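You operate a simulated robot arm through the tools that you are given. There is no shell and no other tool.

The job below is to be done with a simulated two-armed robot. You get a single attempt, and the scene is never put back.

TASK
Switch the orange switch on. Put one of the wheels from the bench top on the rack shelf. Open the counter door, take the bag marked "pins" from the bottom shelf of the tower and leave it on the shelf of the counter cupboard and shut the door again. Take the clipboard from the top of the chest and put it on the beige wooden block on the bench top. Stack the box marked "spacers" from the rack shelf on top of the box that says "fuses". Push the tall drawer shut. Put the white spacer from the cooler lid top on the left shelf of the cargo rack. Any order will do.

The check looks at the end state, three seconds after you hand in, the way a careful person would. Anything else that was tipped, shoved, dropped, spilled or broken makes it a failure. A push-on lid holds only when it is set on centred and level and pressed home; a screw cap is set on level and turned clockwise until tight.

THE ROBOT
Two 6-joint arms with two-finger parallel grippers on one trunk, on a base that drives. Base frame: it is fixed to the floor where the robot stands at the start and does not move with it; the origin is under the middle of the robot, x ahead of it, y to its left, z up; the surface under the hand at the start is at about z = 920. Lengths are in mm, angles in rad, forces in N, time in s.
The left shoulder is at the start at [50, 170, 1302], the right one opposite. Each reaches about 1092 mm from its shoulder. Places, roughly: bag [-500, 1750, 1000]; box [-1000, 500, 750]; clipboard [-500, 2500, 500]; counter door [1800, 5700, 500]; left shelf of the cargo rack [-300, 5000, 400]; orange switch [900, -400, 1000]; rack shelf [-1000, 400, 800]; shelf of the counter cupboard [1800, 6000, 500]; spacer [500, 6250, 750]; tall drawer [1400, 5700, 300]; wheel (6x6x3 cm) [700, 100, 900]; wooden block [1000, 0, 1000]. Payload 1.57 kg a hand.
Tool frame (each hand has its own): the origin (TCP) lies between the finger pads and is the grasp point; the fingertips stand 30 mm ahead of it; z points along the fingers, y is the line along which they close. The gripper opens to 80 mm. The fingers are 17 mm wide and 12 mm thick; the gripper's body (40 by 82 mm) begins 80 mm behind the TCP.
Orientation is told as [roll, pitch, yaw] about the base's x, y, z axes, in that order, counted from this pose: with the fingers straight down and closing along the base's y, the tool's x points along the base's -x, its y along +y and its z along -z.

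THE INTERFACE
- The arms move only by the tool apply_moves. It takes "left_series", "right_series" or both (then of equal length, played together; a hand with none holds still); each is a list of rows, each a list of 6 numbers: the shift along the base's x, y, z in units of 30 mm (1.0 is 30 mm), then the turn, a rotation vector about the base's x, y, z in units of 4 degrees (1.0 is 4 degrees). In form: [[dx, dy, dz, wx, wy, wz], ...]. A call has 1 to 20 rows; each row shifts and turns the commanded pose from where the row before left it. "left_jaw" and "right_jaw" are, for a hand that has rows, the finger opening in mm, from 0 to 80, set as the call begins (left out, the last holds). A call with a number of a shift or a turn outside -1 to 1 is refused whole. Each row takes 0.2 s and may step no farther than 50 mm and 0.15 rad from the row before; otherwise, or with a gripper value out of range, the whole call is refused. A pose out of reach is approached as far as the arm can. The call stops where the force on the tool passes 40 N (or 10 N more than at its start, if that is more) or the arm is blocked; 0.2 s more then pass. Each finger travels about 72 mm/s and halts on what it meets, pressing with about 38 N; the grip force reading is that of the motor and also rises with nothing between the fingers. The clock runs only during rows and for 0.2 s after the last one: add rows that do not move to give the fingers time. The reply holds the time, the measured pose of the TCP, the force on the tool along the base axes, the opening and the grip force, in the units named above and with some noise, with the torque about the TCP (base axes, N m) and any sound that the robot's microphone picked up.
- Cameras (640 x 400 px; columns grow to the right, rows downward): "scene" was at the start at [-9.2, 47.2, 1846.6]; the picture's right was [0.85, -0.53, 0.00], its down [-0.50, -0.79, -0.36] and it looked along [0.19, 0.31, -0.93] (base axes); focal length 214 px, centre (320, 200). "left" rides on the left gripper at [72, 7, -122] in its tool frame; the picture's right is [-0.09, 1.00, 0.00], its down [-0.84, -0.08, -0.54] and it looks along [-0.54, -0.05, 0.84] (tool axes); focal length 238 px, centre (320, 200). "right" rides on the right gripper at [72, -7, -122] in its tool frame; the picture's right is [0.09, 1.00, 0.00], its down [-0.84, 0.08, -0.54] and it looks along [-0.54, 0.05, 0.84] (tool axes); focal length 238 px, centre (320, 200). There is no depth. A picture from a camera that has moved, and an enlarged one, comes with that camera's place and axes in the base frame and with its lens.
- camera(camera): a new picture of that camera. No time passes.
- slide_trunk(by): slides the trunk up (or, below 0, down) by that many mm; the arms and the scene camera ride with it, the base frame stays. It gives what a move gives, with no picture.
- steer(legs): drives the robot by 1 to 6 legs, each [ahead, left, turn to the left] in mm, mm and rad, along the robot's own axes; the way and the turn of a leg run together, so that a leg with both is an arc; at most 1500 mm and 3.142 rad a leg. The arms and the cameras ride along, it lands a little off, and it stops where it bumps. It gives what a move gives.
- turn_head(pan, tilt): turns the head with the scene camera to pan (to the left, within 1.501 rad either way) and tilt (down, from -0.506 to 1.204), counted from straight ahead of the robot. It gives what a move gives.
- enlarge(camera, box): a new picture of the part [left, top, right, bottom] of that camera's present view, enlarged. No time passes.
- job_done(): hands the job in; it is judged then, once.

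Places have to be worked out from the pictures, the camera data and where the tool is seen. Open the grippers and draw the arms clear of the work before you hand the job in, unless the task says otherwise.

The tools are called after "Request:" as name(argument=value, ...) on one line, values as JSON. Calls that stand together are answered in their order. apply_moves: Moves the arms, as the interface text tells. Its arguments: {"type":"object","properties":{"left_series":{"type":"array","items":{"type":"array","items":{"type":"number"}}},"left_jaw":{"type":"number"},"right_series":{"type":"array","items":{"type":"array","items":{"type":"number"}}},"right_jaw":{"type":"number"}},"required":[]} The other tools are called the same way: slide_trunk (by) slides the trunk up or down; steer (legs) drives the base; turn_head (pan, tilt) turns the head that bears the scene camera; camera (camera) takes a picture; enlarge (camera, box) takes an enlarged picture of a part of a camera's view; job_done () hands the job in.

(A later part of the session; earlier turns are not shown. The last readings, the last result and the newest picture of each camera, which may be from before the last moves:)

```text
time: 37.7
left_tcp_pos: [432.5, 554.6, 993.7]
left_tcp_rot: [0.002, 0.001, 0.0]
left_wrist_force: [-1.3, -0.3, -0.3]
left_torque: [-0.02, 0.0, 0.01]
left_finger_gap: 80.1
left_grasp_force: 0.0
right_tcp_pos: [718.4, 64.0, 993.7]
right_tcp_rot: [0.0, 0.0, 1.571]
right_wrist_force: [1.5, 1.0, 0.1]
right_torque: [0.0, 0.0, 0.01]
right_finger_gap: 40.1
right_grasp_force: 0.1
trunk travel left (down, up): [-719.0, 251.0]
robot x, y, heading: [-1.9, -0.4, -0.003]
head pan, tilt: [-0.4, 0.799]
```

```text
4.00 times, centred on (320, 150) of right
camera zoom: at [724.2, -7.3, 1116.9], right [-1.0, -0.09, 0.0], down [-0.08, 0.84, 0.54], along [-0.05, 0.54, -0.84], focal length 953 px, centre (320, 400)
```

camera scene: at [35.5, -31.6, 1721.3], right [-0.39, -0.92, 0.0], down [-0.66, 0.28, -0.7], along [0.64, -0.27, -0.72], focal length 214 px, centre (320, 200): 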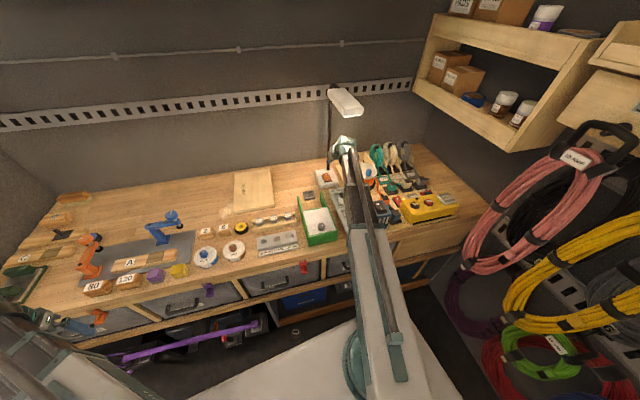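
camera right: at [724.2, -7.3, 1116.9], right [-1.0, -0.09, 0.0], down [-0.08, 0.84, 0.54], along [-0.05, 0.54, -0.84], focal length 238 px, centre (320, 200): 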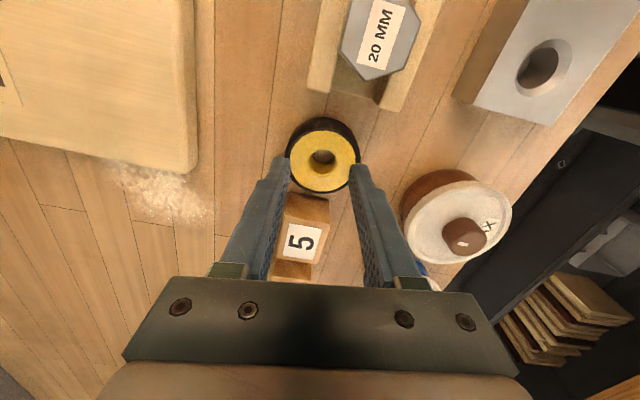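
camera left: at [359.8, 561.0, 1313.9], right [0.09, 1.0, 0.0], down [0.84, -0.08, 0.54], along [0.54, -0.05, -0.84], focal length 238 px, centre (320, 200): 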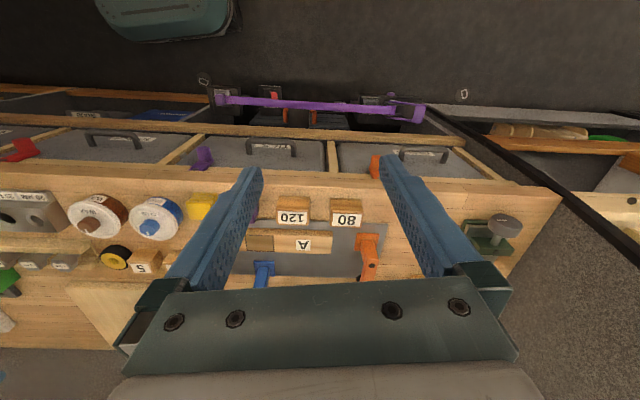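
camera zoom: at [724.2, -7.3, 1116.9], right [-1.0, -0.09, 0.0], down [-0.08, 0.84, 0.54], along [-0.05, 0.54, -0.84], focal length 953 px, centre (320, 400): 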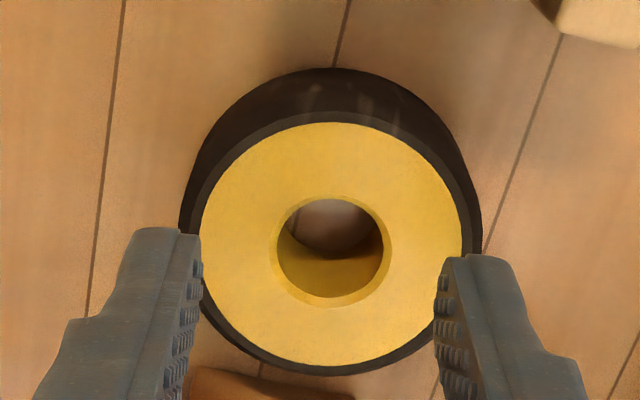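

The wheel is still centred at about [717,63]. I reopen, go slightly lower (fingertips just above the bench), grip again and lift in small steps.

Request:
apply_moves(right_series=[[-0.03, -0.03, 0, 0, 0, 0], [0, 0, 0, 0, 0, 0], [0, 0, 0, 0, 0, 0], [0, 0, 0, 0, 0, 0]], right_jaw=80)

Request:
slide_trunk(by=-43)

Request:
apply_moves(right_series=[[0, 0, 0, 0, 0, 0], [0, 0, 0, 0, 0, 0], [0, 0, 0, 0, 0, 0], [0, 0, 0, 0, 0, 0], [0, 0, 0, 0, 0, 0]], right_jaw=0)

Request:
camera(camera="right")

```text
time: 38.7
left_tcp_pos: [431.6, 554.7, 993.0]
left_tcp_rot: [0.0, 0.0, -0.001]
left_wrist_force: [-0.4, -0.6, 0.2]
left_torque: [0.0, 0.01, 0.0]
left_finger_gap: 79.9
left_grasp_force: 0.1
right_tcp_pos: [716.3, 63.0, 994.6]
right_tcp_rot: [-0.001, 0.0, 1.571]
right_wrist_force: [-0.3, -0.5, 0.3]
right_torque: [0.01, -0.01, 0.0]
right_finger_gap: 79.9
right_grasp_force: 0.0
trunk travel left (down, up): [-719.0, 251.0]
robot x, y, heading: [-1.1, -4.8, -0.0]
head pan, tilt: [-0.4, 0.799]
```

```text
time: 39.5
left_tcp_pos: [432.6, 554.4, 949.5]
left_tcp_rot: [0.001, 0.0, 0.0]
left_wrist_force: [-0.3, 0.8, -0.6]
left_torque: [-0.02, -0.03, -0.02]
left_finger_gap: 80.0
left_grasp_force: 0.0
right_tcp_pos: [717.8, 63.3, 949.9]
right_tcp_rot: [-0.002, 0.001, 1.571]
right_wrist_force: [0.2, 0.1, 0.1]
right_torque: [0.01, 0.02, 0.01]
right_finger_gap: 79.8
right_grasp_force: 0.1
trunk travel left (down, up): [-676.0, 294.0]
robot x, y, heading: [2.8, 4.9, 0.001]
head pan, tilt: [-0.4, 0.799]
```

```text
time: 40.7
left_tcp_pos: [431.5, 555.3, 950.2]
left_tcp_rot: [0.0, 0.002, 0.0]
left_wrist_force: [1.1, 0.0, 0.4]
left_torque: [0.01, 0.03, 0.0]
left_finger_gap: 80.1
left_grasp_force: 0.1
right_tcp_pos: [717.8, 64.2, 951.2]
right_tcp_rot: [0.0, 0.0, 1.57]
right_wrist_force: [-1.3, -0.6, 0.9]
right_torque: [0.01, 0.07, 0.0]
right_finger_gap: 56.6
right_grasp_force: 37.8
trunk travel left (down, up): [-676.0, 294.0]
robot x, y, heading: [-1.9, -1.3, 0.0]
head pan, tilt: [-0.4, 0.799]
```

```text
taken
camera right: at [723.1, -8.2, 1074.1], right [-1.0, -0.09, 0.0], down [-0.08, 0.84, 0.54], along [-0.05, 0.54, -0.84], focal length 238 px, centre (320, 200)
```

right: 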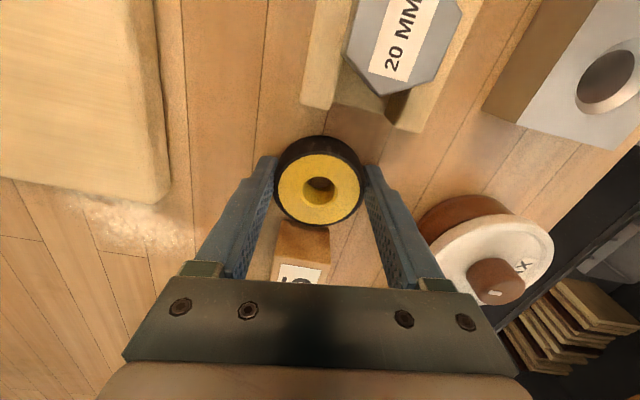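

Gripped at 56.6 mm gap with full force. Lift 5 mm first and look.

Request:
slide_trunk(by=5)

Request:
enlarge(camera="right", box=[220, 110, 420, 235])

```text
time: 41.3
left_tcp_pos: [432.7, 555.4, 954.2]
left_tcp_rot: [0.0, 0.001, 0.0]
left_wrist_force: [0.4, -0.9, -0.4]
left_torque: [0.0, 0.03, -0.01]
left_finger_gap: 80.2
left_grasp_force: 0.0
right_tcp_pos: [716.7, 64.1, 953.9]
right_tcp_rot: [-0.001, -0.001, 1.57]
right_wrist_force: [-0.6, 0.2, -1.2]
right_torque: [0.0, 0.01, 0.0]
right_finger_gap: 56.7
right_grasp_force: 37.9
trunk travel left (down, up): [-681.0, 289.0]
robot x, y, heading: [1.9, 0.8, 0.0]
head pan, tilt: [-0.4, 0.799]
```

```text
3.20 times, centred on (320, 172) of right
camera zoom: at [723.6, -8.2, 1078.9], right [-1.0, -0.09, 0.0], down [-0.08, 0.84, 0.54], along [-0.05, 0.54, -0.84], focal length 763 px, centre (320, 288)
```

zoom: 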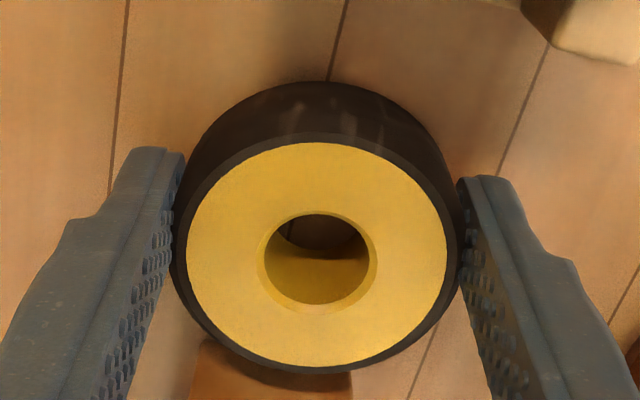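

It holds so far. Lift another 15 mm.

Request:
slide_trunk(by=15)

Request:
camera(camera="right")

```text
time: 41.9
left_tcp_pos: [432.8, 554.4, 970.0]
left_tcp_rot: [-0.001, 0.0, -0.001]
left_wrist_force: [0.0, 0.5, 0.1]
left_torque: [-0.01, -0.01, 0.03]
left_finger_gap: 79.4
left_grasp_force: 0.1
right_tcp_pos: [717.3, 63.3, 970.3]
right_tcp_rot: [0.001, 0.002, 1.569]
right_wrist_force: [0.7, 0.2, -0.8]
right_torque: [0.0, 0.0, 0.01]
right_finger_gap: 56.9
right_grasp_force: 37.9
trunk travel left (down, up): [-696.0, 274.0]
robot x, y, heading: [-1.7, 1.9, 0.002]
head pan, tilt: [-0.4, 0.799]
```

```text
taken
camera right: at [723.5, -8.1, 1093.9], right [-1.0, -0.09, 0.0], down [-0.08, 0.84, 0.54], along [-0.05, 0.54, -0.84], focal length 238 px, centre (320, 200)
```

right: 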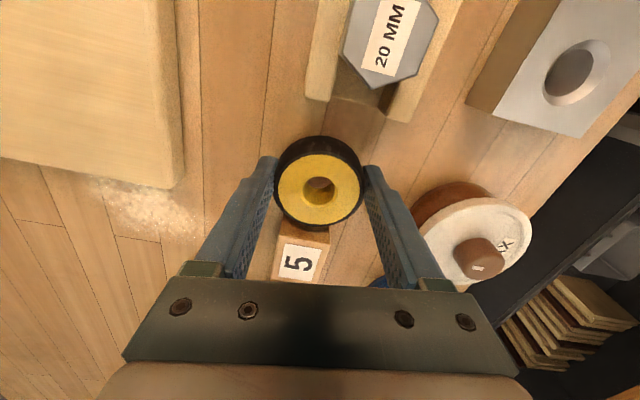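

The wheel is rising with the hand. I lift 120 mm more and check the grip.

Request:
slide_trunk(by=120)

Request:
camera(camera="right")

```text
time: 43.4
left_tcp_pos: [432.8, 555.0, 1090.9]
left_tcp_rot: [0.0, 0.001, 0.0]
left_wrist_force: [-0.1, 1.3, -0.8]
left_torque: [0.0, 0.0, 0.01]
left_finger_gap: 80.1
left_grasp_force: 0.1
right_tcp_pos: [717.5, 62.8, 1090.4]
right_tcp_rot: [0.0, 0.001, 1.571]
right_wrist_force: [0.5, -0.3, -0.8]
right_torque: [-0.03, 0.04, -0.02]
right_finger_gap: 56.7
right_grasp_force: 38.3
trunk travel left (down, up): [-816.0, 154.0]
robot x, y, heading: [0.1, 2.3, 0.001]
head pan, tilt: [-0.4, 0.799]
```

```text
taken
camera right: at [723.5, -8.1, 1213.8], right [-1.0, -0.09, 0.0], down [-0.08, 0.84, 0.54], along [-0.05, 0.54, -0.84], focal length 238 px, centre (320, 200)
```

right: 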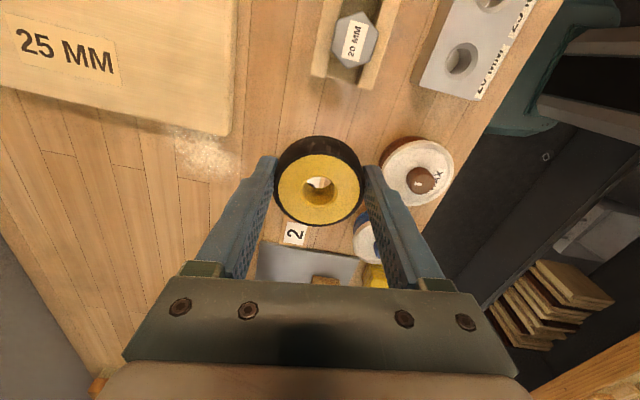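

Wheel secured. Before turning around I fold the arms toward the body; first a look straight down to see the body and free space.

Request:
turn_head(pan=0.0, tilt=1.2)

Request:
camera(camera="scene")

```text
time: 44.3
left_tcp_pos: [430.9, 555.4, 1090.1]
left_tcp_rot: [0.001, 0.002, 0.001]
left_wrist_force: [0.1, 0.9, -0.6]
left_torque: [0.02, 0.0, 0.0]
left_finger_gap: 80.1
left_grasp_force: 0.0
right_tcp_pos: [717.4, 62.5, 1089.1]
right_tcp_rot: [0.0, 0.0, 1.57]
right_wrist_force: [-0.6, -0.4, -0.7]
right_torque: [-0.01, -0.02, -0.01]
right_finger_gap: 56.3
right_grasp_force: 37.5
trunk travel left (down, up): [-816.0, 154.0]
robot x, y, heading: [-4.5, 2.8, -0.002]
head pan, tilt: [0.0, 1.201]
```

```text
taken
camera scene: at [17.1, -0.1, 1744.6], right [0.0, -1.0, 0.0], down [-0.93, 0.0, -0.36], along [0.36, 0.0, -0.93], focal length 214 px, centre (320, 200)
```

scene: 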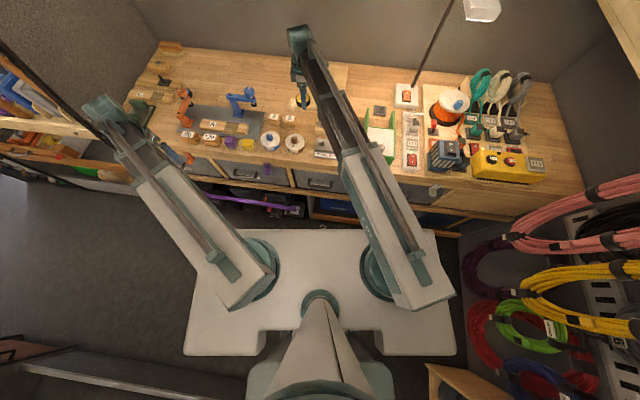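

Request:
enlarge(camera="scene", box=[100, 180, 500, 400])

Request:
turn_head(pan=1.5, tilt=1.2)

Request:
camera(camera="scene")

Request:
turn_head(pan=-1.5, tilt=1.2)

Request:
camera(camera="scene")

```text
1.60 times, centred on (300, 290) of scene
camera zoom: at [17.1, -0.1, 1744.6], right [0.0, -1.0, 0.0], down [-0.93, 0.0, -0.36], along [0.36, 0.0, -0.93], focal length 343 px, centre (352, 56)
```

zoom: 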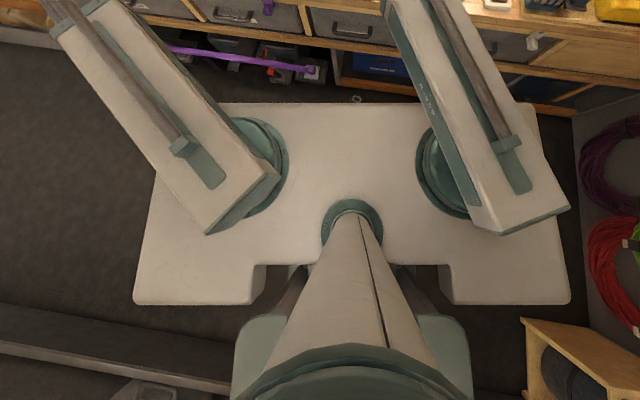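

```text
time: 45.9
left_tcp_pos: [431.8, 555.2, 1090.5]
left_tcp_rot: [0.001, -0.001, 0.001]
left_wrist_force: [-0.7, 0.7, 0.2]
left_torque: [-0.02, 0.02, 0.03]
left_finger_gap: 80.0
left_grasp_force: 0.1
right_tcp_pos: [717.1, 62.5, 1089.0]
right_tcp_rot: [0.0, 0.0, 1.571]
right_wrist_force: [0.1, 0.2, -0.7]
right_torque: [0.0, 0.0, -0.02]
right_finger_gap: 56.4
right_grasp_force: 37.7
trunk travel left (down, up): [-816.0, 154.0]
robot x, y, heading: [-0.1, -1.4, 0.001]
head pan, tilt: [1.499, 1.201]
```

```text
taken
camera scene: at [-34.8, 55.7, 1744.6], right [1.0, -0.07, 0.0], down [-0.07, -0.93, -0.36], along [0.03, 0.36, -0.93], focal length 214 px, centre (320, 200)
```

scene: 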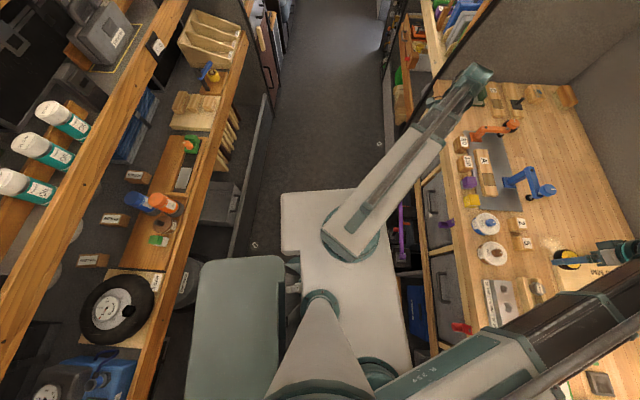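

```text
time: 48.5
left_tcp_pos: [432.6, 555.1, 1090.0]
left_tcp_rot: [0.002, 0.001, -0.001]
left_wrist_force: [-0.4, 0.6, 0.1]
left_torque: [-0.01, 0.01, 0.04]
left_finger_gap: 79.9
left_grasp_force: 0.0
right_tcp_pos: [719.2, 63.6, 1089.0]
right_tcp_rot: [0.0, -0.001, 1.571]
right_wrist_force: [-0.6, -0.7, -0.8]
right_torque: [0.02, -0.01, 0.02]
right_finger_gap: 56.5
right_grasp_force: 37.7
trunk travel left (down, up): [-816.0, 154.0]
robot x, y, heading: [0.5, 0.3, -0.003]
head pan, tilt: [-1.499, 1.201]
```

```text
taken
camera scene: at [-34.9, -55.9, 1744.6], right [-1.0, -0.07, 0.0], down [-0.07, 0.93, -0.36], along [0.03, -0.36, -0.93], focal length 214 px, centre (320, 200)
```

scene: 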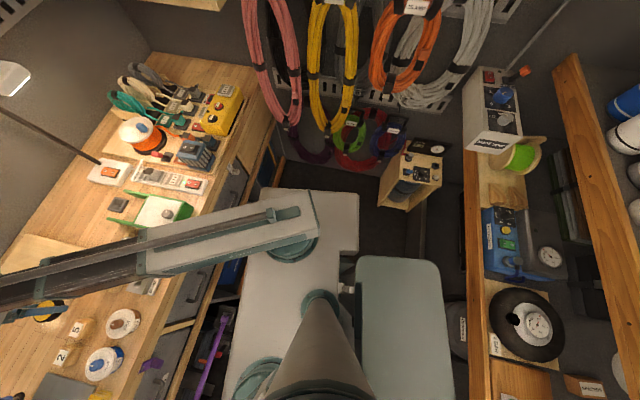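

The arms are telescopic booms on a yoke. I retract both hands toward the body before turning: right to about [400,-170], left to about [400,190].

Request:
apply_moves(right_series=[[-0.75, -0.56, 0, 0, 0, 0], [-0.75, -0.56, 0, 0, 0, 0], [-0.75, -0.56, 0, 0, 0, 0], [-0.75, -0.56, 0, 0, 0, 0], [-0.75, -0.56, 0, 0, 0, 0], [-0.75, -0.56, 0, 0, 0, 0], [-0.75, -0.56, 0, 0, 0, 0], [-0.75, -0.56, 0, 0, 0, 0], [-0.75, -0.56, 0, 0, 0, 0], [-0.75, -0.56, 0, 0, 0, 0], [-0.75, -0.56, 0, 0, 0, 0], [-0.75, -0.56, 0, 0, 0, 0], [-0.75, -0.56, 0, 0, 0, 0], [-0.75, -0.56, 0, 0, 0, 0]], left_series=[[-0.08, -0.9, 0, 0, 0, 0], [-0.08, -0.9, 0, 0, 0, 0], [-0.08, -0.9, 0, 0, 0, 0], [-0.08, -0.9, 0, 0, 0, 0], [-0.08, -0.9, 0, 0, 0, 0], [-0.08, -0.9, 0, 0, 0, 0], [-0.08, -0.9, 0, 0, 0, 0], [-0.08, -0.9, 0, 0, 0, 0], [-0.08, -0.9, 0, 0, 0, 0], [-0.08, -0.9, 0, 0, 0, 0], [-0.08, -0.9, 0, 0, 0, 0], [-0.08, -0.9, 0, 0, 0, 0], [-0.08, -0.9, 0, 0, 0, 0], [-0.08, -0.7, 0, 0, 0, 0]])

Request:
turn_head(pan=0.0, tilt=1.2)

Request:
camera(camera="scene")

```text
time: 51.5
left_tcp_pos: [456.2, 200.4, 1090.7]
left_tcp_rot: [0.0, 0.005, 0.002]
left_wrist_force: [-0.6, 0.4, -0.9]
left_torque: [-0.03, -0.05, 0.01]
left_finger_gap: 80.1
left_grasp_force: 0.0
left hand out of reach, approached as far as the arm can: row 8, 9, 10, 11, 12, 13, 14
right_tcp_pos: [457.7, -171.5, 1089.7]
right_tcp_rot: [0.001, 0.0, 1.57]
right_wrist_force: [0.7, 0.0, -0.4]
right_torque: [0.02, 0.01, -0.03]
right_finger_gap: 56.4
right_grasp_force: 38.2
right hand out of reach, approached as far as the arm can: row 12, 13, 14
trunk travel left (down, up): [-816.0, 154.0]
robot x, y, heading: [1.8, -0.0, -0.003]
head pan, tilt: [-1.499, 1.201]
```

```text
time: 53.1
left_tcp_pos: [457.0, 199.4, 1091.1]
left_tcp_rot: [0.001, 0.003, -0.001]
left_wrist_force: [-0.7, 2.1, -0.2]
left_torque: [0.03, -0.04, -0.01]
left_finger_gap: 79.9
left_grasp_force: 0.0
right_tcp_pos: [457.8, -169.3, 1090.2]
right_tcp_rot: [0.001, 0.001, 1.57]
right_wrist_force: [-0.4, 0.3, -0.1]
right_torque: [0.0, -0.02, 0.0]
right_finger_gap: 56.4
right_grasp_force: 37.9
trunk travel left (down, up): [-816.0, 154.0]
robot x, y, heading: [0.7, 1.7, 0.004]
head pan, tilt: [0.0, 1.201]
```

```text
taken
camera scene: at [17.0, -0.3, 1744.6], right [0.0, -1.0, 0.0], down [-0.93, 0.0, -0.36], along [0.36, 0.0, -0.93], focal length 214 px, centre (320, 200)
```

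scene: 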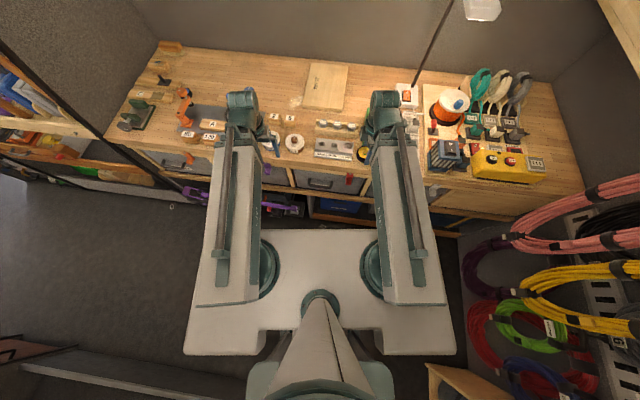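

Arms are folded (minimum reach ≈408 mm from the shoulder). I turn left 90° and look toward the rack.

Request:
steer(legs=[[0, 0, 1.571]])

Request:
turn_head(pan=1.5, tilt=0.7)

Request:
camera(camera="scene")

```text
time: 57.3
left_tcp_pos: [-200.3, 456.7, 1089.7]
left_tcp_rot: [0.0, 0.003, 1.573]
left_wrist_force: [-0.3, 0.3, 0.3]
left_torque: [-0.02, 0.0, 0.0]
left_finger_gap: 80.2
left_grasp_force: 0.1
right_tcp_pos: [169.6, 457.8, 1090.6]
right_tcp_rot: [0.002, 0.001, -3.139]
right_wrist_force: [-0.3, -0.8, -0.8]
right_torque: [0.0, -0.03, 0.02]
right_finger_gap: 56.7
right_grasp_force: 38.1
trunk travel left (down, up): [-816.0, 154.0]
robot x, y, heading: [0.4, 0.4, 1.574]
head pan, tilt: [0.0, 1.201]
```

```text
time: 58.9
left_tcp_pos: [-200.6, 456.2, 1091.8]
left_tcp_rot: [-0.001, 0.004, 1.574]
left_wrist_force: [0.6, -0.3, 0.7]
left_torque: [-0.02, 0.0, -0.01]
left_finger_gap: 80.2
left_grasp_force: 0.1
right_tcp_pos: [167.5, 458.1, 1089.1]
right_tcp_rot: [0.003, 0.0, -3.138]
right_wrist_force: [-0.4, 0.0, -1.3]
right_torque: [0.0, 0.01, -0.02]
right_finger_gap: 55.9
right_grasp_force: 37.5
trunk travel left (down, up): [-816.0, 154.0]
robot x, y, heading: [1.2, 4.2, 1.573]
head pan, tilt: [1.499, 0.7]
```

```text
taken
camera scene: at [-83.7, -34.2, 1780.5], right [0.07, 1.0, 0.0], down [0.64, -0.04, -0.76], along [-0.76, 0.05, -0.64], focal length 214 px, centre (320, 200)
```

scene: 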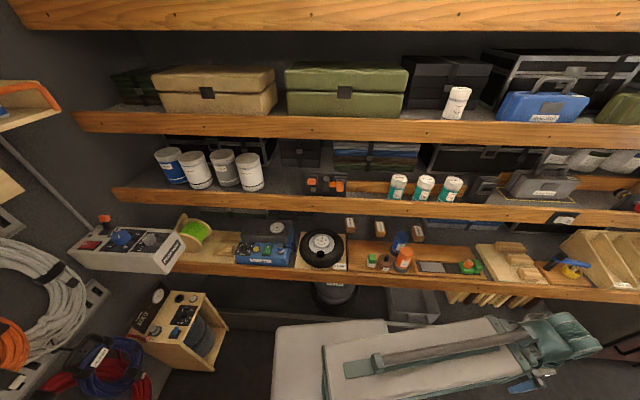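

Now I see the rack with several shelves; boxes with labels on the lowest one. I zoom in.

Request:
enlarge(camera="scene", box=[330, 200, 490, 300])

Request:
enlarge(camera="scene", box=[160, 190, 340, 300])

Request:
enlarge(camera="scene", box=[460, 200, 640, 310])

```text
4.00 times, centred on (410, 250) of scene
camera zoom: at [-83.7, -34.2, 1780.5], right [0.07, 1.0, 0.0], down [0.64, -0.04, -0.76], along [-0.76, 0.05, -0.64], focal length 858 px, centre (-40, 0)
```

zoom: 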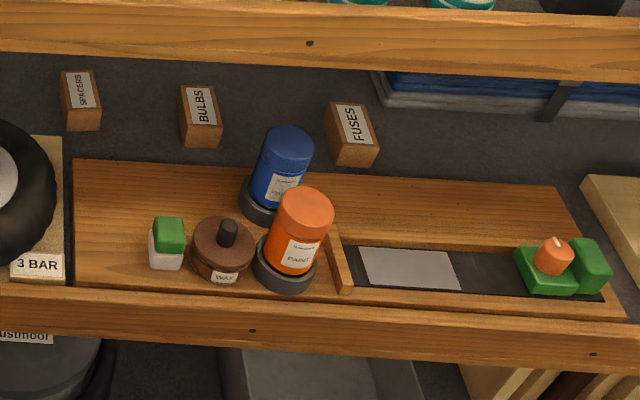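

```text
3.56 times, centred on (250, 245) of scene
camera zoom: at [-83.7, -34.2, 1780.5], right [0.07, 1.0, 0.0], down [0.64, -0.04, -0.76], along [-0.76, 0.05, -0.64], focal length 763 px, centre (569, 40)
```

zoom: 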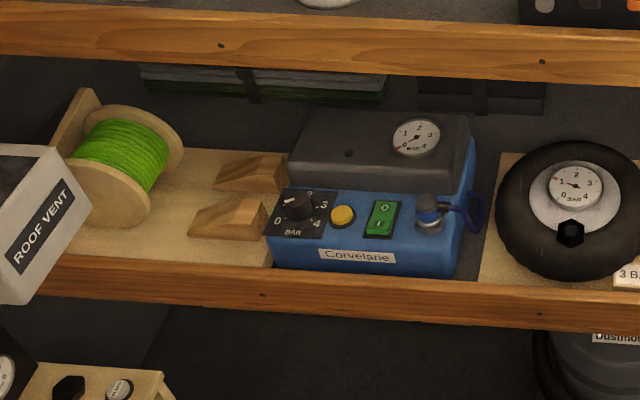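

```text
3.56 times, centred on (550, 255) of scene
camera zoom: at [-83.7, -34.2, 1780.5], right [0.07, 1.0, 0.0], down [0.64, -0.04, -0.76], along [-0.76, 0.05, -0.64], focal length 763 px, centre (-498, 4)
```

zoom: 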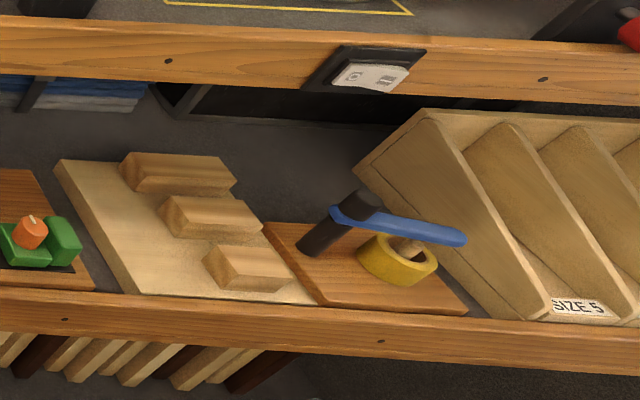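

The boxes SPACERS, BULBS, FUSES stand at the rear of the lowest rack shelf; a free grey area lies right of FUSES for the wheel. I turn another 90° left to face the rack.

Request:
steer(legs=[[0, 0, 1.571]])

Request:
turn_head(pan=0.0, tilt=0.8)

Request:
camera(camera="scene")

```text
time: 63.1
left_tcp_pos: [-455.2, -198.6, 1089.6]
left_tcp_rot: [0.001, 0.003, -3.141]
left_wrist_force: [0.1, 0.3, 0.8]
left_torque: [-0.01, 0.03, 0.0]
left_finger_gap: 80.1
left_grasp_force: 0.0
right_tcp_pos: [-457.6, 169.7, 1091.2]
right_tcp_rot: [0.001, 0.001, -1.571]
right_wrist_force: [-0.2, -0.7, -1.5]
right_torque: [-0.01, -0.02, -0.04]
right_finger_gap: 56.4
right_grasp_force: 38.1
trunk travel left (down, up): [-816.0, 154.0]
robot x, y, heading: [-0.4, 0.5, -3.144]
head pan, tilt: [1.499, 0.7]
```

```text
time: 64.7
left_tcp_pos: [-455.5, -199.7, 1090.9]
left_tcp_rot: [0.0, 0.002, -3.141]
left_wrist_force: [-0.4, -0.3, 0.3]
left_torque: [-0.03, 0.0, 0.02]
left_finger_gap: 79.9
left_grasp_force: 0.1
right_tcp_pos: [-457.8, 169.6, 1090.1]
right_tcp_rot: [0.004, 0.0, -1.572]
right_wrist_force: [-0.3, -0.9, -1.0]
right_torque: [0.0, -0.01, 0.04]
right_finger_gap: 56.2
right_grasp_force: 38.0
trunk travel left (down, up): [-816.0, 154.0]
robot x, y, heading: [1.3, -1.8, -3.143]
head pan, tilt: [0.0, 0.799]
```

```text
taken
camera scene: at [-39.9, -0.3, 1772.3], right [0.0, 1.0, 0.0], down [0.72, 0.0, -0.7], along [-0.7, 0.0, -0.72], focal length 214 px, centre (320, 200)
```

scene: 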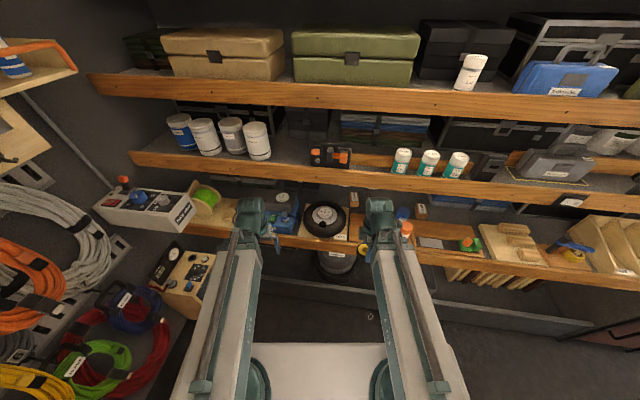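

I lower the trunk 240 mm so head and wrist cameras can look into the lowest shelf.

Request:
slide_trunk(by=-240)

Request:
turn_head(pan=-0.35, tilt=0.7)

Request:
camera(camera="scene")

Request:
camera(camera="left")

Request:
camera(camera="right")

```text
time: 67.2
left_tcp_pos: [-455.1, -200.2, 851.0]
left_tcp_rot: [-0.001, 0.003, -3.142]
left_wrist_force: [0.2, 0.5, -0.9]
left_torque: [0.01, 0.01, 0.02]
left_finger_gap: 79.9
left_grasp_force: 0.1
right_tcp_pos: [-457.5, 169.7, 850.7]
right_tcp_rot: [0.001, 0.001, -1.571]
right_wrist_force: [-0.1, -0.2, -0.4]
right_torque: [0.0, 0.0, 0.0]
right_finger_gap: 56.3
right_grasp_force: 38.4
trunk travel left (down, up): [-576.0, 394.0]
robot x, y, heading: [0.4, 1.1, -3.14]
head pan, tilt: [0.0, 0.799]
```

```text
time: 68.1
left_tcp_pos: [-456.2, -198.9, 851.3]
left_tcp_rot: [0.0, 0.003, -3.141]
left_wrist_force: [-0.3, 0.5, -0.5]
left_torque: [0.03, 0.02, 0.01]
left_finger_gap: 79.8
left_grasp_force: 0.0
right_tcp_pos: [-457.8, 170.7, 850.3]
right_tcp_rot: [0.001, -0.001, -1.57]
right_wrist_force: [0.2, -0.9, -1.1]
right_torque: [-0.01, 0.0, 0.0]
right_finger_gap: 56.3
right_grasp_force: 37.5
trunk travel left (down, up): [-576.0, 394.0]
robot x, y, heading: [3.0, 0.4, -3.14]
head pan, tilt: [-0.351, 0.7]
```

```text
taken
camera scene: at [-39.0, 28.9, 1540.5], right [0.34, 0.94, 0.0], down [0.61, -0.22, -0.76], along [-0.72, 0.26, -0.64], focal length 214 px, centre (320, 200)
```

scene: 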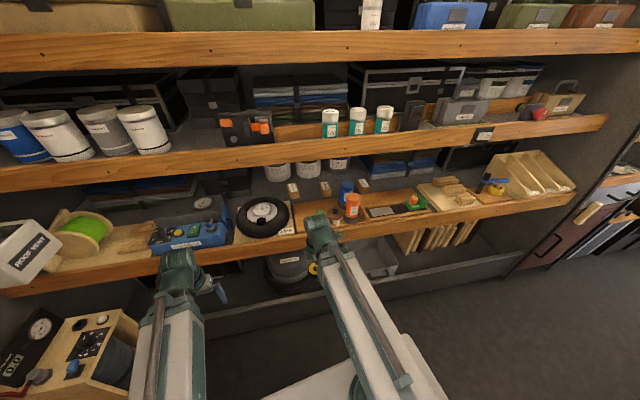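

```text
taken
camera left: at [-385.3, -206.9, 972.1], right [-0.09, -1.0, 0.0], down [-0.84, 0.08, 0.54], along [-0.54, 0.05, -0.84], focal length 238 px, centre (320, 200)
```

left: 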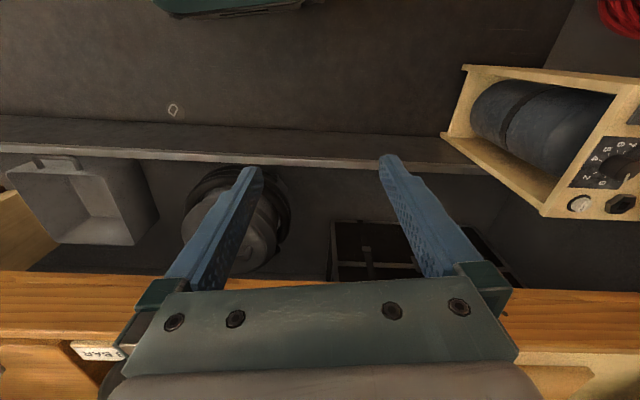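

```text
taken
camera right: at [-465.3, 242.1, 974.0], right [1.0, 0.09, 0.0], down [0.08, -0.84, 0.54], along [0.05, -0.54, -0.84], focal length 238 px, centre (320, 200)
```

right: 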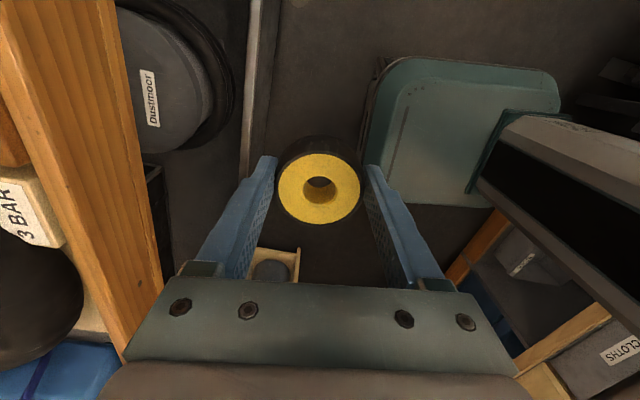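

Request:
enlarge(camera="scene", box=[270, 160, 430, 260])

Request:
enlarge(camera="scene", box=[400, 140, 580, 250])

```text
4.00 times, centred on (350, 210) of scene
camera zoom: at [-39.0, 28.9, 1540.5], right [0.34, 0.94, 0.0], down [0.61, -0.22, -0.76], along [-0.72, 0.26, -0.64], focal length 858 px, centre (200, 160)
```

zoom: 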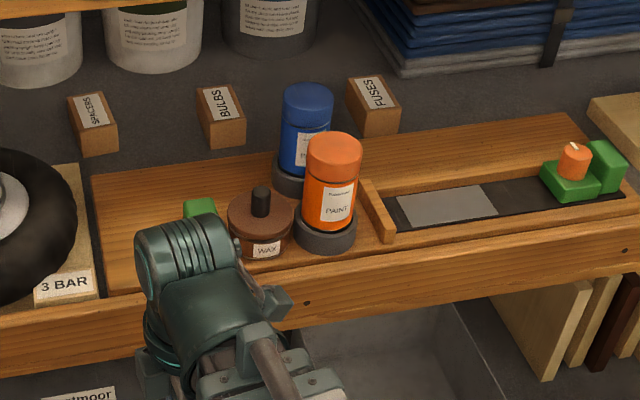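

```text
3.56 times, centred on (490, 195) of scene
camera zoom: at [-39.0, 28.9, 1540.5], right [0.34, 0.94, 0.0], down [0.61, -0.22, -0.76], along [-0.72, 0.26, -0.64], focal length 763 px, centre (-284, 218)
```

zoom: 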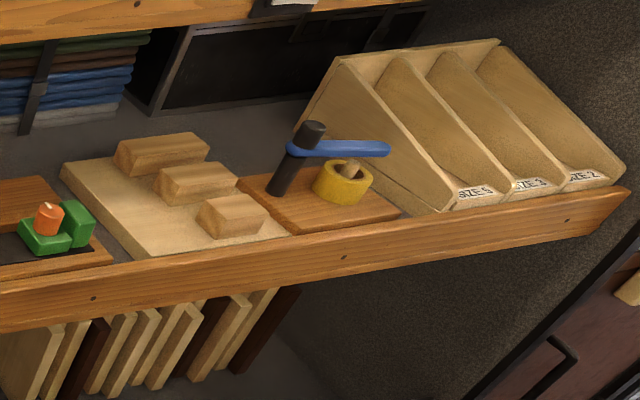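

Triangulation: shelf surface z≈789, boxes' front faces in line, and the room is skewed about 0.24 rad to my base frame. I zoom closer on the boxes for orientation and size.

Request:
enlarge(camera="scene", box=[345, 170, 385, 195])

Request:
enlarge(camera="scene", box=[275, 175, 315, 200])

```text
16.00 times, centred on (365, 182) of scene
camera zoom: at [-39.0, 28.9, 1540.5], right [0.34, 0.94, 0.0], down [0.61, -0.22, -0.76], along [-0.72, 0.26, -0.64], focal length 3432 px, centre (-400, 480)
```

zoom: 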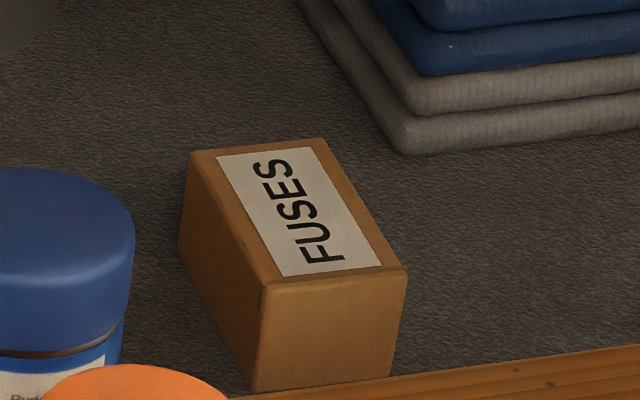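

```text
16.00 times, centred on (295, 188) of scene
camera zoom: at [-39.0, 28.9, 1540.5], right [0.34, 0.94, 0.0], down [0.61, -0.22, -0.76], along [-0.72, 0.26, -0.64], focal length 3432 px, centre (720, 400)
```

zoom: 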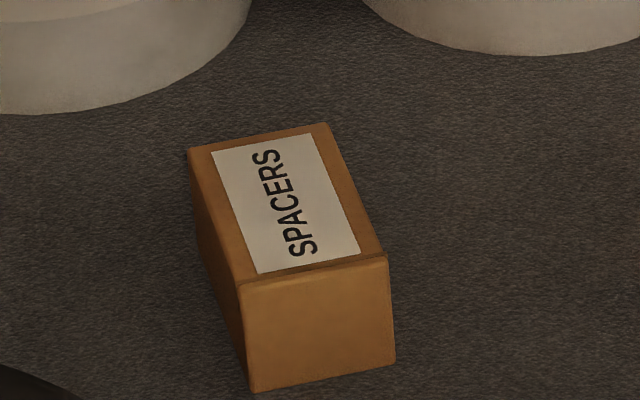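

FUSES box: centre ≈[-879,595], 80×50×48 mm, top z≈837; SPACERS centre ≈[-973,212]. I'll put the wheel between SPACERS and BULBS at about [-957,298]. First raise 20 mm and go in over the shelf at y≈200.

Request:
slide_trunk(by=20)

Request:
apply_moves(right_series=[[-0.9, 0.12, 0, 0, 0, 0], [-0.9, 0.12, 0, 0, 0, 0], [-0.9, 0.12, 0, 0, 0, 0], [-0.9, 0.12, 0, 0, 0, 0], [-0.9, 0.12, 0, 0, 0, 0], [-0.9, 0.12, 0, 0, 0, 0], [-0.9, 0.12, 0, 0, 0, 0], [-0.9, 0.12, 0, 0, 0, 0], [-0.9, 0, 0, 0, 0, 0], [-0.9, 0, 0, 0, 0, 0], [0, 0, 0, 0, 0, 0]])

Request:
camera(camera="right")

Request:
camera(camera="scene")

```text
time: 68.7
left_tcp_pos: [-456.6, -200.9, 871.1]
left_tcp_rot: [0.0, 0.002, -3.142]
left_wrist_force: [1.1, -0.3, -0.8]
left_torque: [-0.05, -0.03, -0.03]
left_finger_gap: 80.0
left_grasp_force: 0.0
right_tcp_pos: [-458.0, 170.5, 870.1]
right_tcp_rot: [0.001, 0.001, -1.572]
right_wrist_force: [0.2, 0.1, -1.1]
right_torque: [0.01, 0.04, -0.03]
right_finger_gap: 56.3
right_grasp_force: 37.7
trunk travel left (down, up): [-596.0, 374.0]
robot x, y, heading: [4.8, -2.6, -3.14]
head pan, tilt: [-0.351, 0.7]
```

```text
time: 71.1
left_tcp_pos: [-456.4, -200.1, 870.5]
left_tcp_rot: [0.001, 0.004, -3.141]
left_wrist_force: [-0.3, -0.2, -0.4]
left_torque: [0.02, 0.0, -0.02]
left_finger_gap: 80.0
left_grasp_force: 0.2
right_tcp_pos: [-727.5, 198.6, 870.2]
right_tcp_rot: [0.001, 0.0, -1.57]
right_wrist_force: [-0.1, -0.7, -1.0]
right_torque: [0.01, 0.0, 0.02]
right_finger_gap: 56.2
right_grasp_force: 38.3
trunk travel left (down, up): [-596.0, 374.0]
robot x, y, heading: [0.2, 1.1, -3.139]
head pan, tilt: [-0.351, 0.7]
```

```text
taken
camera right: at [-735.5, 270.8, 993.9], right [1.0, 0.09, 0.0], down [0.08, -0.84, 0.54], along [0.05, -0.54, -0.84], focal length 238 px, centre (320, 200)
```

right: 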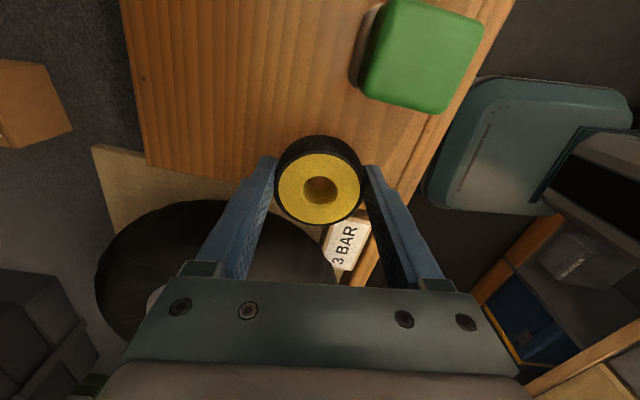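

```text
taken
camera scene: at [-39.2, 29.0, 1560.5], right [0.34, 0.94, 0.0], down [0.61, -0.22, -0.76], along [-0.72, 0.26, -0.64], focal length 214 px, centre (320, 200)
```

scene: 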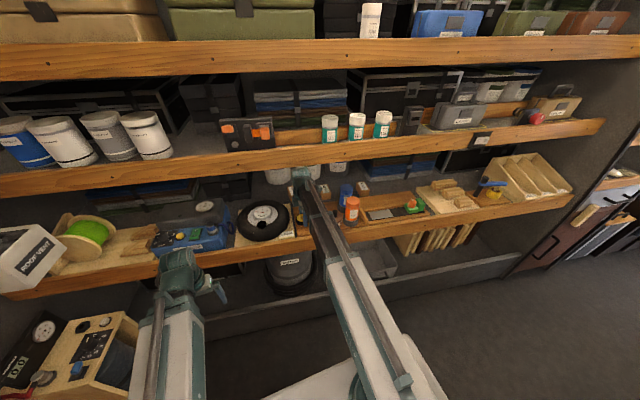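

The green item and tyre are clear of the straight path if I veer to +y now. Continue to about (-862,283).

Request:
apply_moves(right_series=[[-0.9, 0.6, 0, 0, 0, 0], [-0.9, 0.6, 0, 0, 0, 0], [-0.9, 0.6, 0, 0, 0, 0], [-0.9, 0.5, 0, 0, 0, 0], [-0.9, 0.5, 0, 0, 0, 0], [0, 0, 0, 0, 0, 0]])

Request:
camera(camera="right")

Request:
enlarge(camera="scene", box=[250, 140, 410, 240])

```text
time: 72.7
left_tcp_pos: [-455.2, -203.2, 870.4]
left_tcp_rot: [-0.001, 0.007, -3.138]
left_wrist_force: [-1.0, 0.3, -0.1]
left_torque: [0.04, -0.03, 0.01]
left_finger_gap: 80.0
left_grasp_force: 0.1
right_tcp_pos: [-733.9, 204.3, 870.7]
right_tcp_rot: [0.007, 0.002, -1.486]
right_wrist_force: [0.7, 0.6, -1.3]
right_torque: [-0.04, 0.0, -0.03]
right_finger_gap: 56.3
right_grasp_force: 38.3
trunk travel left (down, up): [-596.0, 374.0]
robot x, y, heading: [3.2, -1.7, -3.133]
head pan, tilt: [-0.351, 0.7]
stopped in row 6 (right hand): the arm was blocked; the commanded pose is now the measured one
```

```text
taken
camera right: at [-747.8, 275.4, 994.3], right [0.98, 0.18, 0.01], down [0.14, -0.83, 0.54], along [0.1, -0.53, -0.84], focal length 238 px, centre (320, 200)
```

right: 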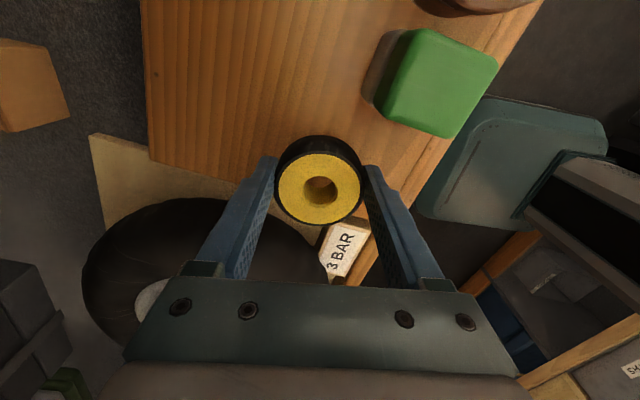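

```text
4.00 times, centred on (330, 190) of scene
camera zoom: at [-40.9, 25.5, 1562.5], right [0.34, 0.94, 0.0], down [0.61, -0.22, -0.76], along [-0.72, 0.26, -0.65], focal length 858 px, centre (280, 240)
```

zoom: 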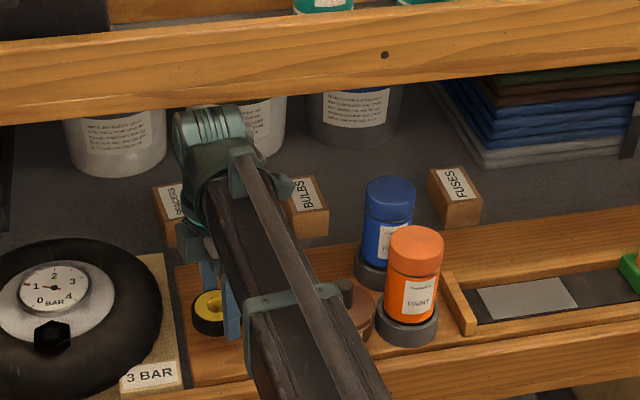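

The move was blocked with the hand only slightly displaced. I inspect around the wrist and boom to find the contact before doing anything else.

Request:
enlarge(camera="scene", box=[280, 150, 380, 212])

Request:
enlarge(camera="scene", box=[280, 200, 440, 300])

Request:
camera(camera="scene")

```text
6.40 times, centred on (330, 181) of scene
camera zoom: at [-40.9, 25.5, 1562.5], right [0.34, 0.94, 0.0], down [0.61, -0.22, -0.76], along [-0.72, 0.26, -0.65], focal length 1373 px, centre (256, 322)
```

zoom: 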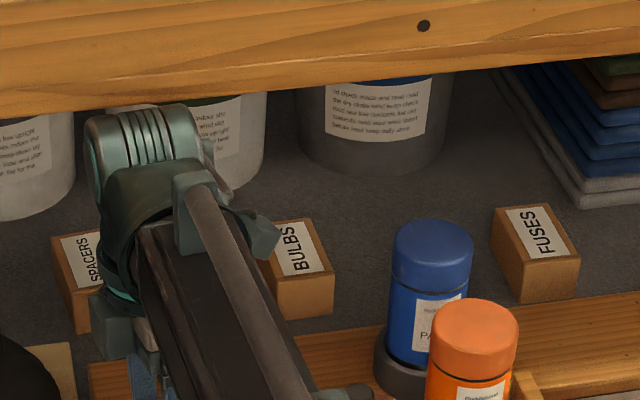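

```text
4.00 times, centred on (360, 250) of scene
camera zoom: at [-40.9, 25.5, 1562.5], right [0.34, 0.94, 0.0], down [0.61, -0.22, -0.76], along [-0.72, 0.26, -0.65], focal length 858 px, centre (160, 0)
```

zoom: 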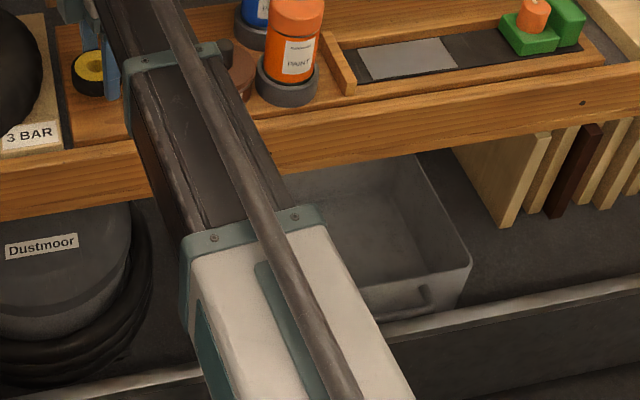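

```text
taken
camera scene: at [-40.9, 25.5, 1562.5], right [0.34, 0.94, 0.0], down [0.61, -0.22, -0.76], along [-0.72, 0.26, -0.65], focal length 214 px, centre (320, 200)
```

scene: 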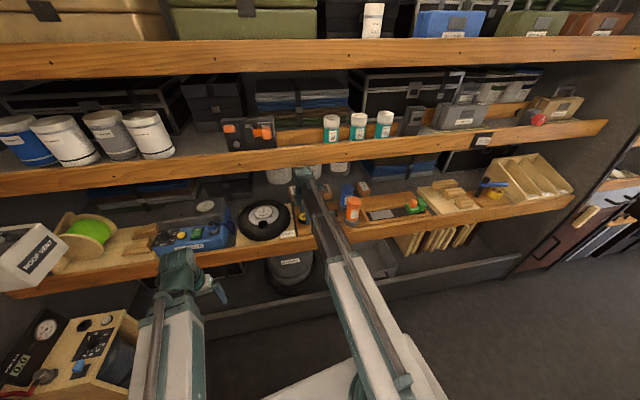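

I now see: shelf B (the next shelf up) is lower and set back — its front edge is at z≈1118–1190, x≈-771 here, and the wrist bumped it. I back off, then I'll set the wheel on the free tray surface and regrip it with a forward-tilted hand so the wrist stays low.

Request:
apply_moves(right_series=[[0.7, 0, 0, 0, 0, 0], [0.5, 0, 0, 0, 0, -0.6], [0, 0, 0, 0, 0, -0.6], [0, 0, 0, 0, 0, 0]])

Request:
slide_trunk(by=-20)

Request:
camera(camera="right")

Request:
enlarge(camera="scene", box=[270, 160, 370, 222])

```text
time: 73.7
left_tcp_pos: [-453.8, -201.6, 870.6]
left_tcp_rot: [0.001, 0.004, -3.138]
left_wrist_force: [-0.5, 0.4, -0.3]
left_torque: [-0.01, 0.03, -0.05]
left_finger_gap: 80.3
left_grasp_force: 0.1
right_tcp_pos: [-702.9, 213.2, 870.7]
right_tcp_rot: [0.002, 0.0, -1.579]
right_wrist_force: [0.4, -0.3, -0.4]
right_torque: [-0.02, -0.03, -0.04]
right_finger_gap: 56.4
right_grasp_force: 38.2
trunk travel left (down, up): [-596.0, 374.0]
robot x, y, heading: [1.4, 1.7, -3.139]
head pan, tilt: [-0.351, 0.7]
```

```text
time: 74.4
left_tcp_pos: [-453.7, -202.2, 851.6]
left_tcp_rot: [0.001, 0.002, -3.14]
left_wrist_force: [-0.2, 0.0, -0.1]
left_torque: [0.01, 0.03, 0.0]
left_finger_gap: 80.1
left_grasp_force: 0.1
right_tcp_pos: [-701.3, 213.2, 853.5]
right_tcp_rot: [-0.001, 0.003, -1.58]
right_wrist_force: [-9.6, 2.6, 33.3]
right_torque: [-0.11, -0.23, -0.08]
right_finger_gap: 56.0
right_grasp_force: 38.1
trunk travel left (down, up): [-576.0, 394.0]
robot x, y, heading: [1.0, -1.3, -3.142]
head pan, tilt: [-0.351, 0.7]
```

```text
taken
camera right: at [-707.7, 285.3, 975.8], right [1.0, 0.08, 0.0], down [0.07, -0.84, 0.54], along [0.04, -0.54, -0.84], focal length 238 px, centre (320, 200)
```

right: 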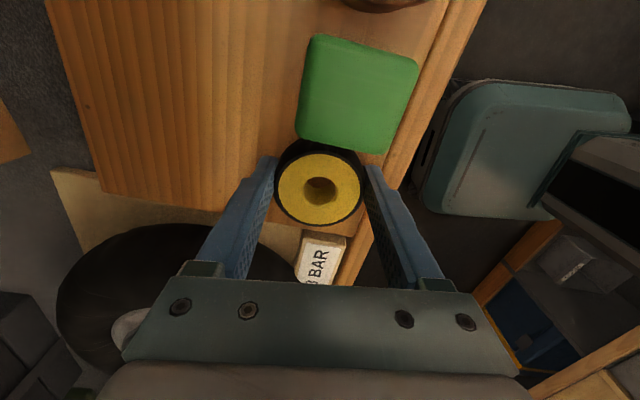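

```text
6.40 times, centred on (320, 191) of scene
camera zoom: at [-35.3, 27.8, 1541.2], right [0.34, 0.94, 0.0], down [0.6, -0.22, -0.77], along [-0.72, 0.26, -0.64], focal length 1373 px, centre (320, 258)
```

zoom: 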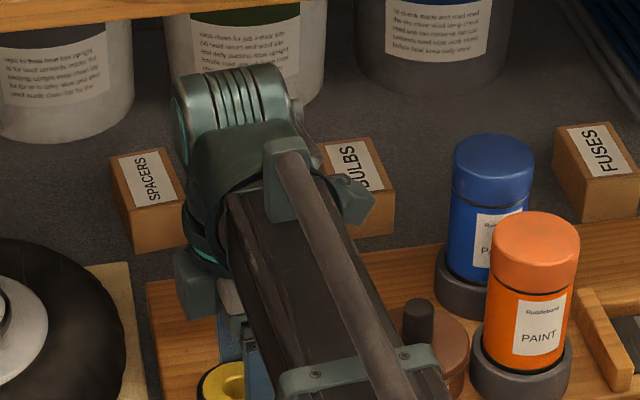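

The wheel touched something on its front side (probably the raised front lip) with 33 N. I lift 12 mm, move inward to about (-748,222), and lower again.

Request:
slide_trunk(by=10)

Request:
apply_moves(right_series=[[-0.5, -0.1, 0, 0, 0, 0], [-0.5, 0.1, 0, 0, 0, 0], [-0.55, 0.3, 0, 0, 0, 0], [0, 0, 0, 0, 0, 0]])

Request:
camera(camera="right")

```text
time: 75.0
left_tcp_pos: [-454.3, -200.6, 859.7]
left_tcp_rot: [0.0, 0.003, -3.14]
left_wrist_force: [-0.9, -0.2, -0.1]
left_torque: [0.02, -0.01, 0.01]
left_finger_gap: 80.0
left_grasp_force: 0.2
right_tcp_pos: [-701.7, 212.9, 860.1]
right_tcp_rot: [0.003, 0.001, -1.581]
right_wrist_force: [-0.2, 0.2, -1.3]
right_torque: [-0.01, -0.01, -0.01]
right_finger_gap: 56.0
right_grasp_force: 37.6
trunk travel left (down, up): [-586.0, 384.0]
robot x, y, heading: [3.9, -0.9, -3.137]
head pan, tilt: [-0.351, 0.7]
```

```text
time: 76.0
left_tcp_pos: [-454.1, -200.9, 860.1]
left_tcp_rot: [0.001, 0.004, -3.14]
left_wrist_force: [0.1, -0.5, 0.1]
left_torque: [0.01, 0.0, 0.0]
left_finger_gap: 79.9
left_grasp_force: 0.1
right_tcp_pos: [-747.6, 222.8, 860.5]
right_tcp_rot: [0.003, 0.002, -1.577]
right_wrist_force: [-0.9, 0.4, -1.4]
right_torque: [0.02, 0.0, -0.01]
right_finger_gap: 56.1
right_grasp_force: 37.8
trunk travel left (down, up): [-586.0, 384.0]
robot x, y, heading: [1.6, 0.8, -3.144]
head pan, tilt: [-0.351, 0.7]
```

```text
taken
camera right: at [-754.4, 294.0, 983.9], right [1.0, 0.08, 0.0], down [0.07, -0.84, 0.54], along [0.05, -0.54, -0.84], focal length 238 px, centre (320, 200)
```

right: 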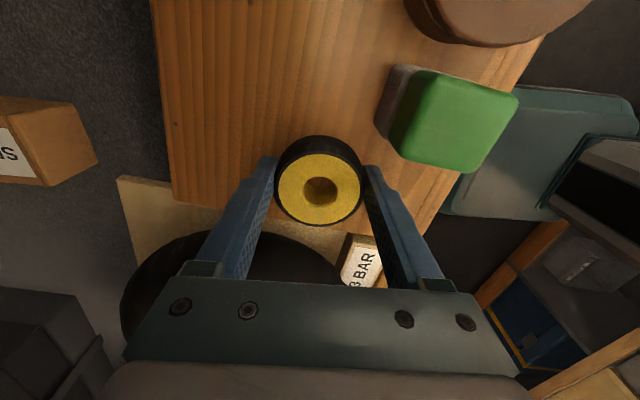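

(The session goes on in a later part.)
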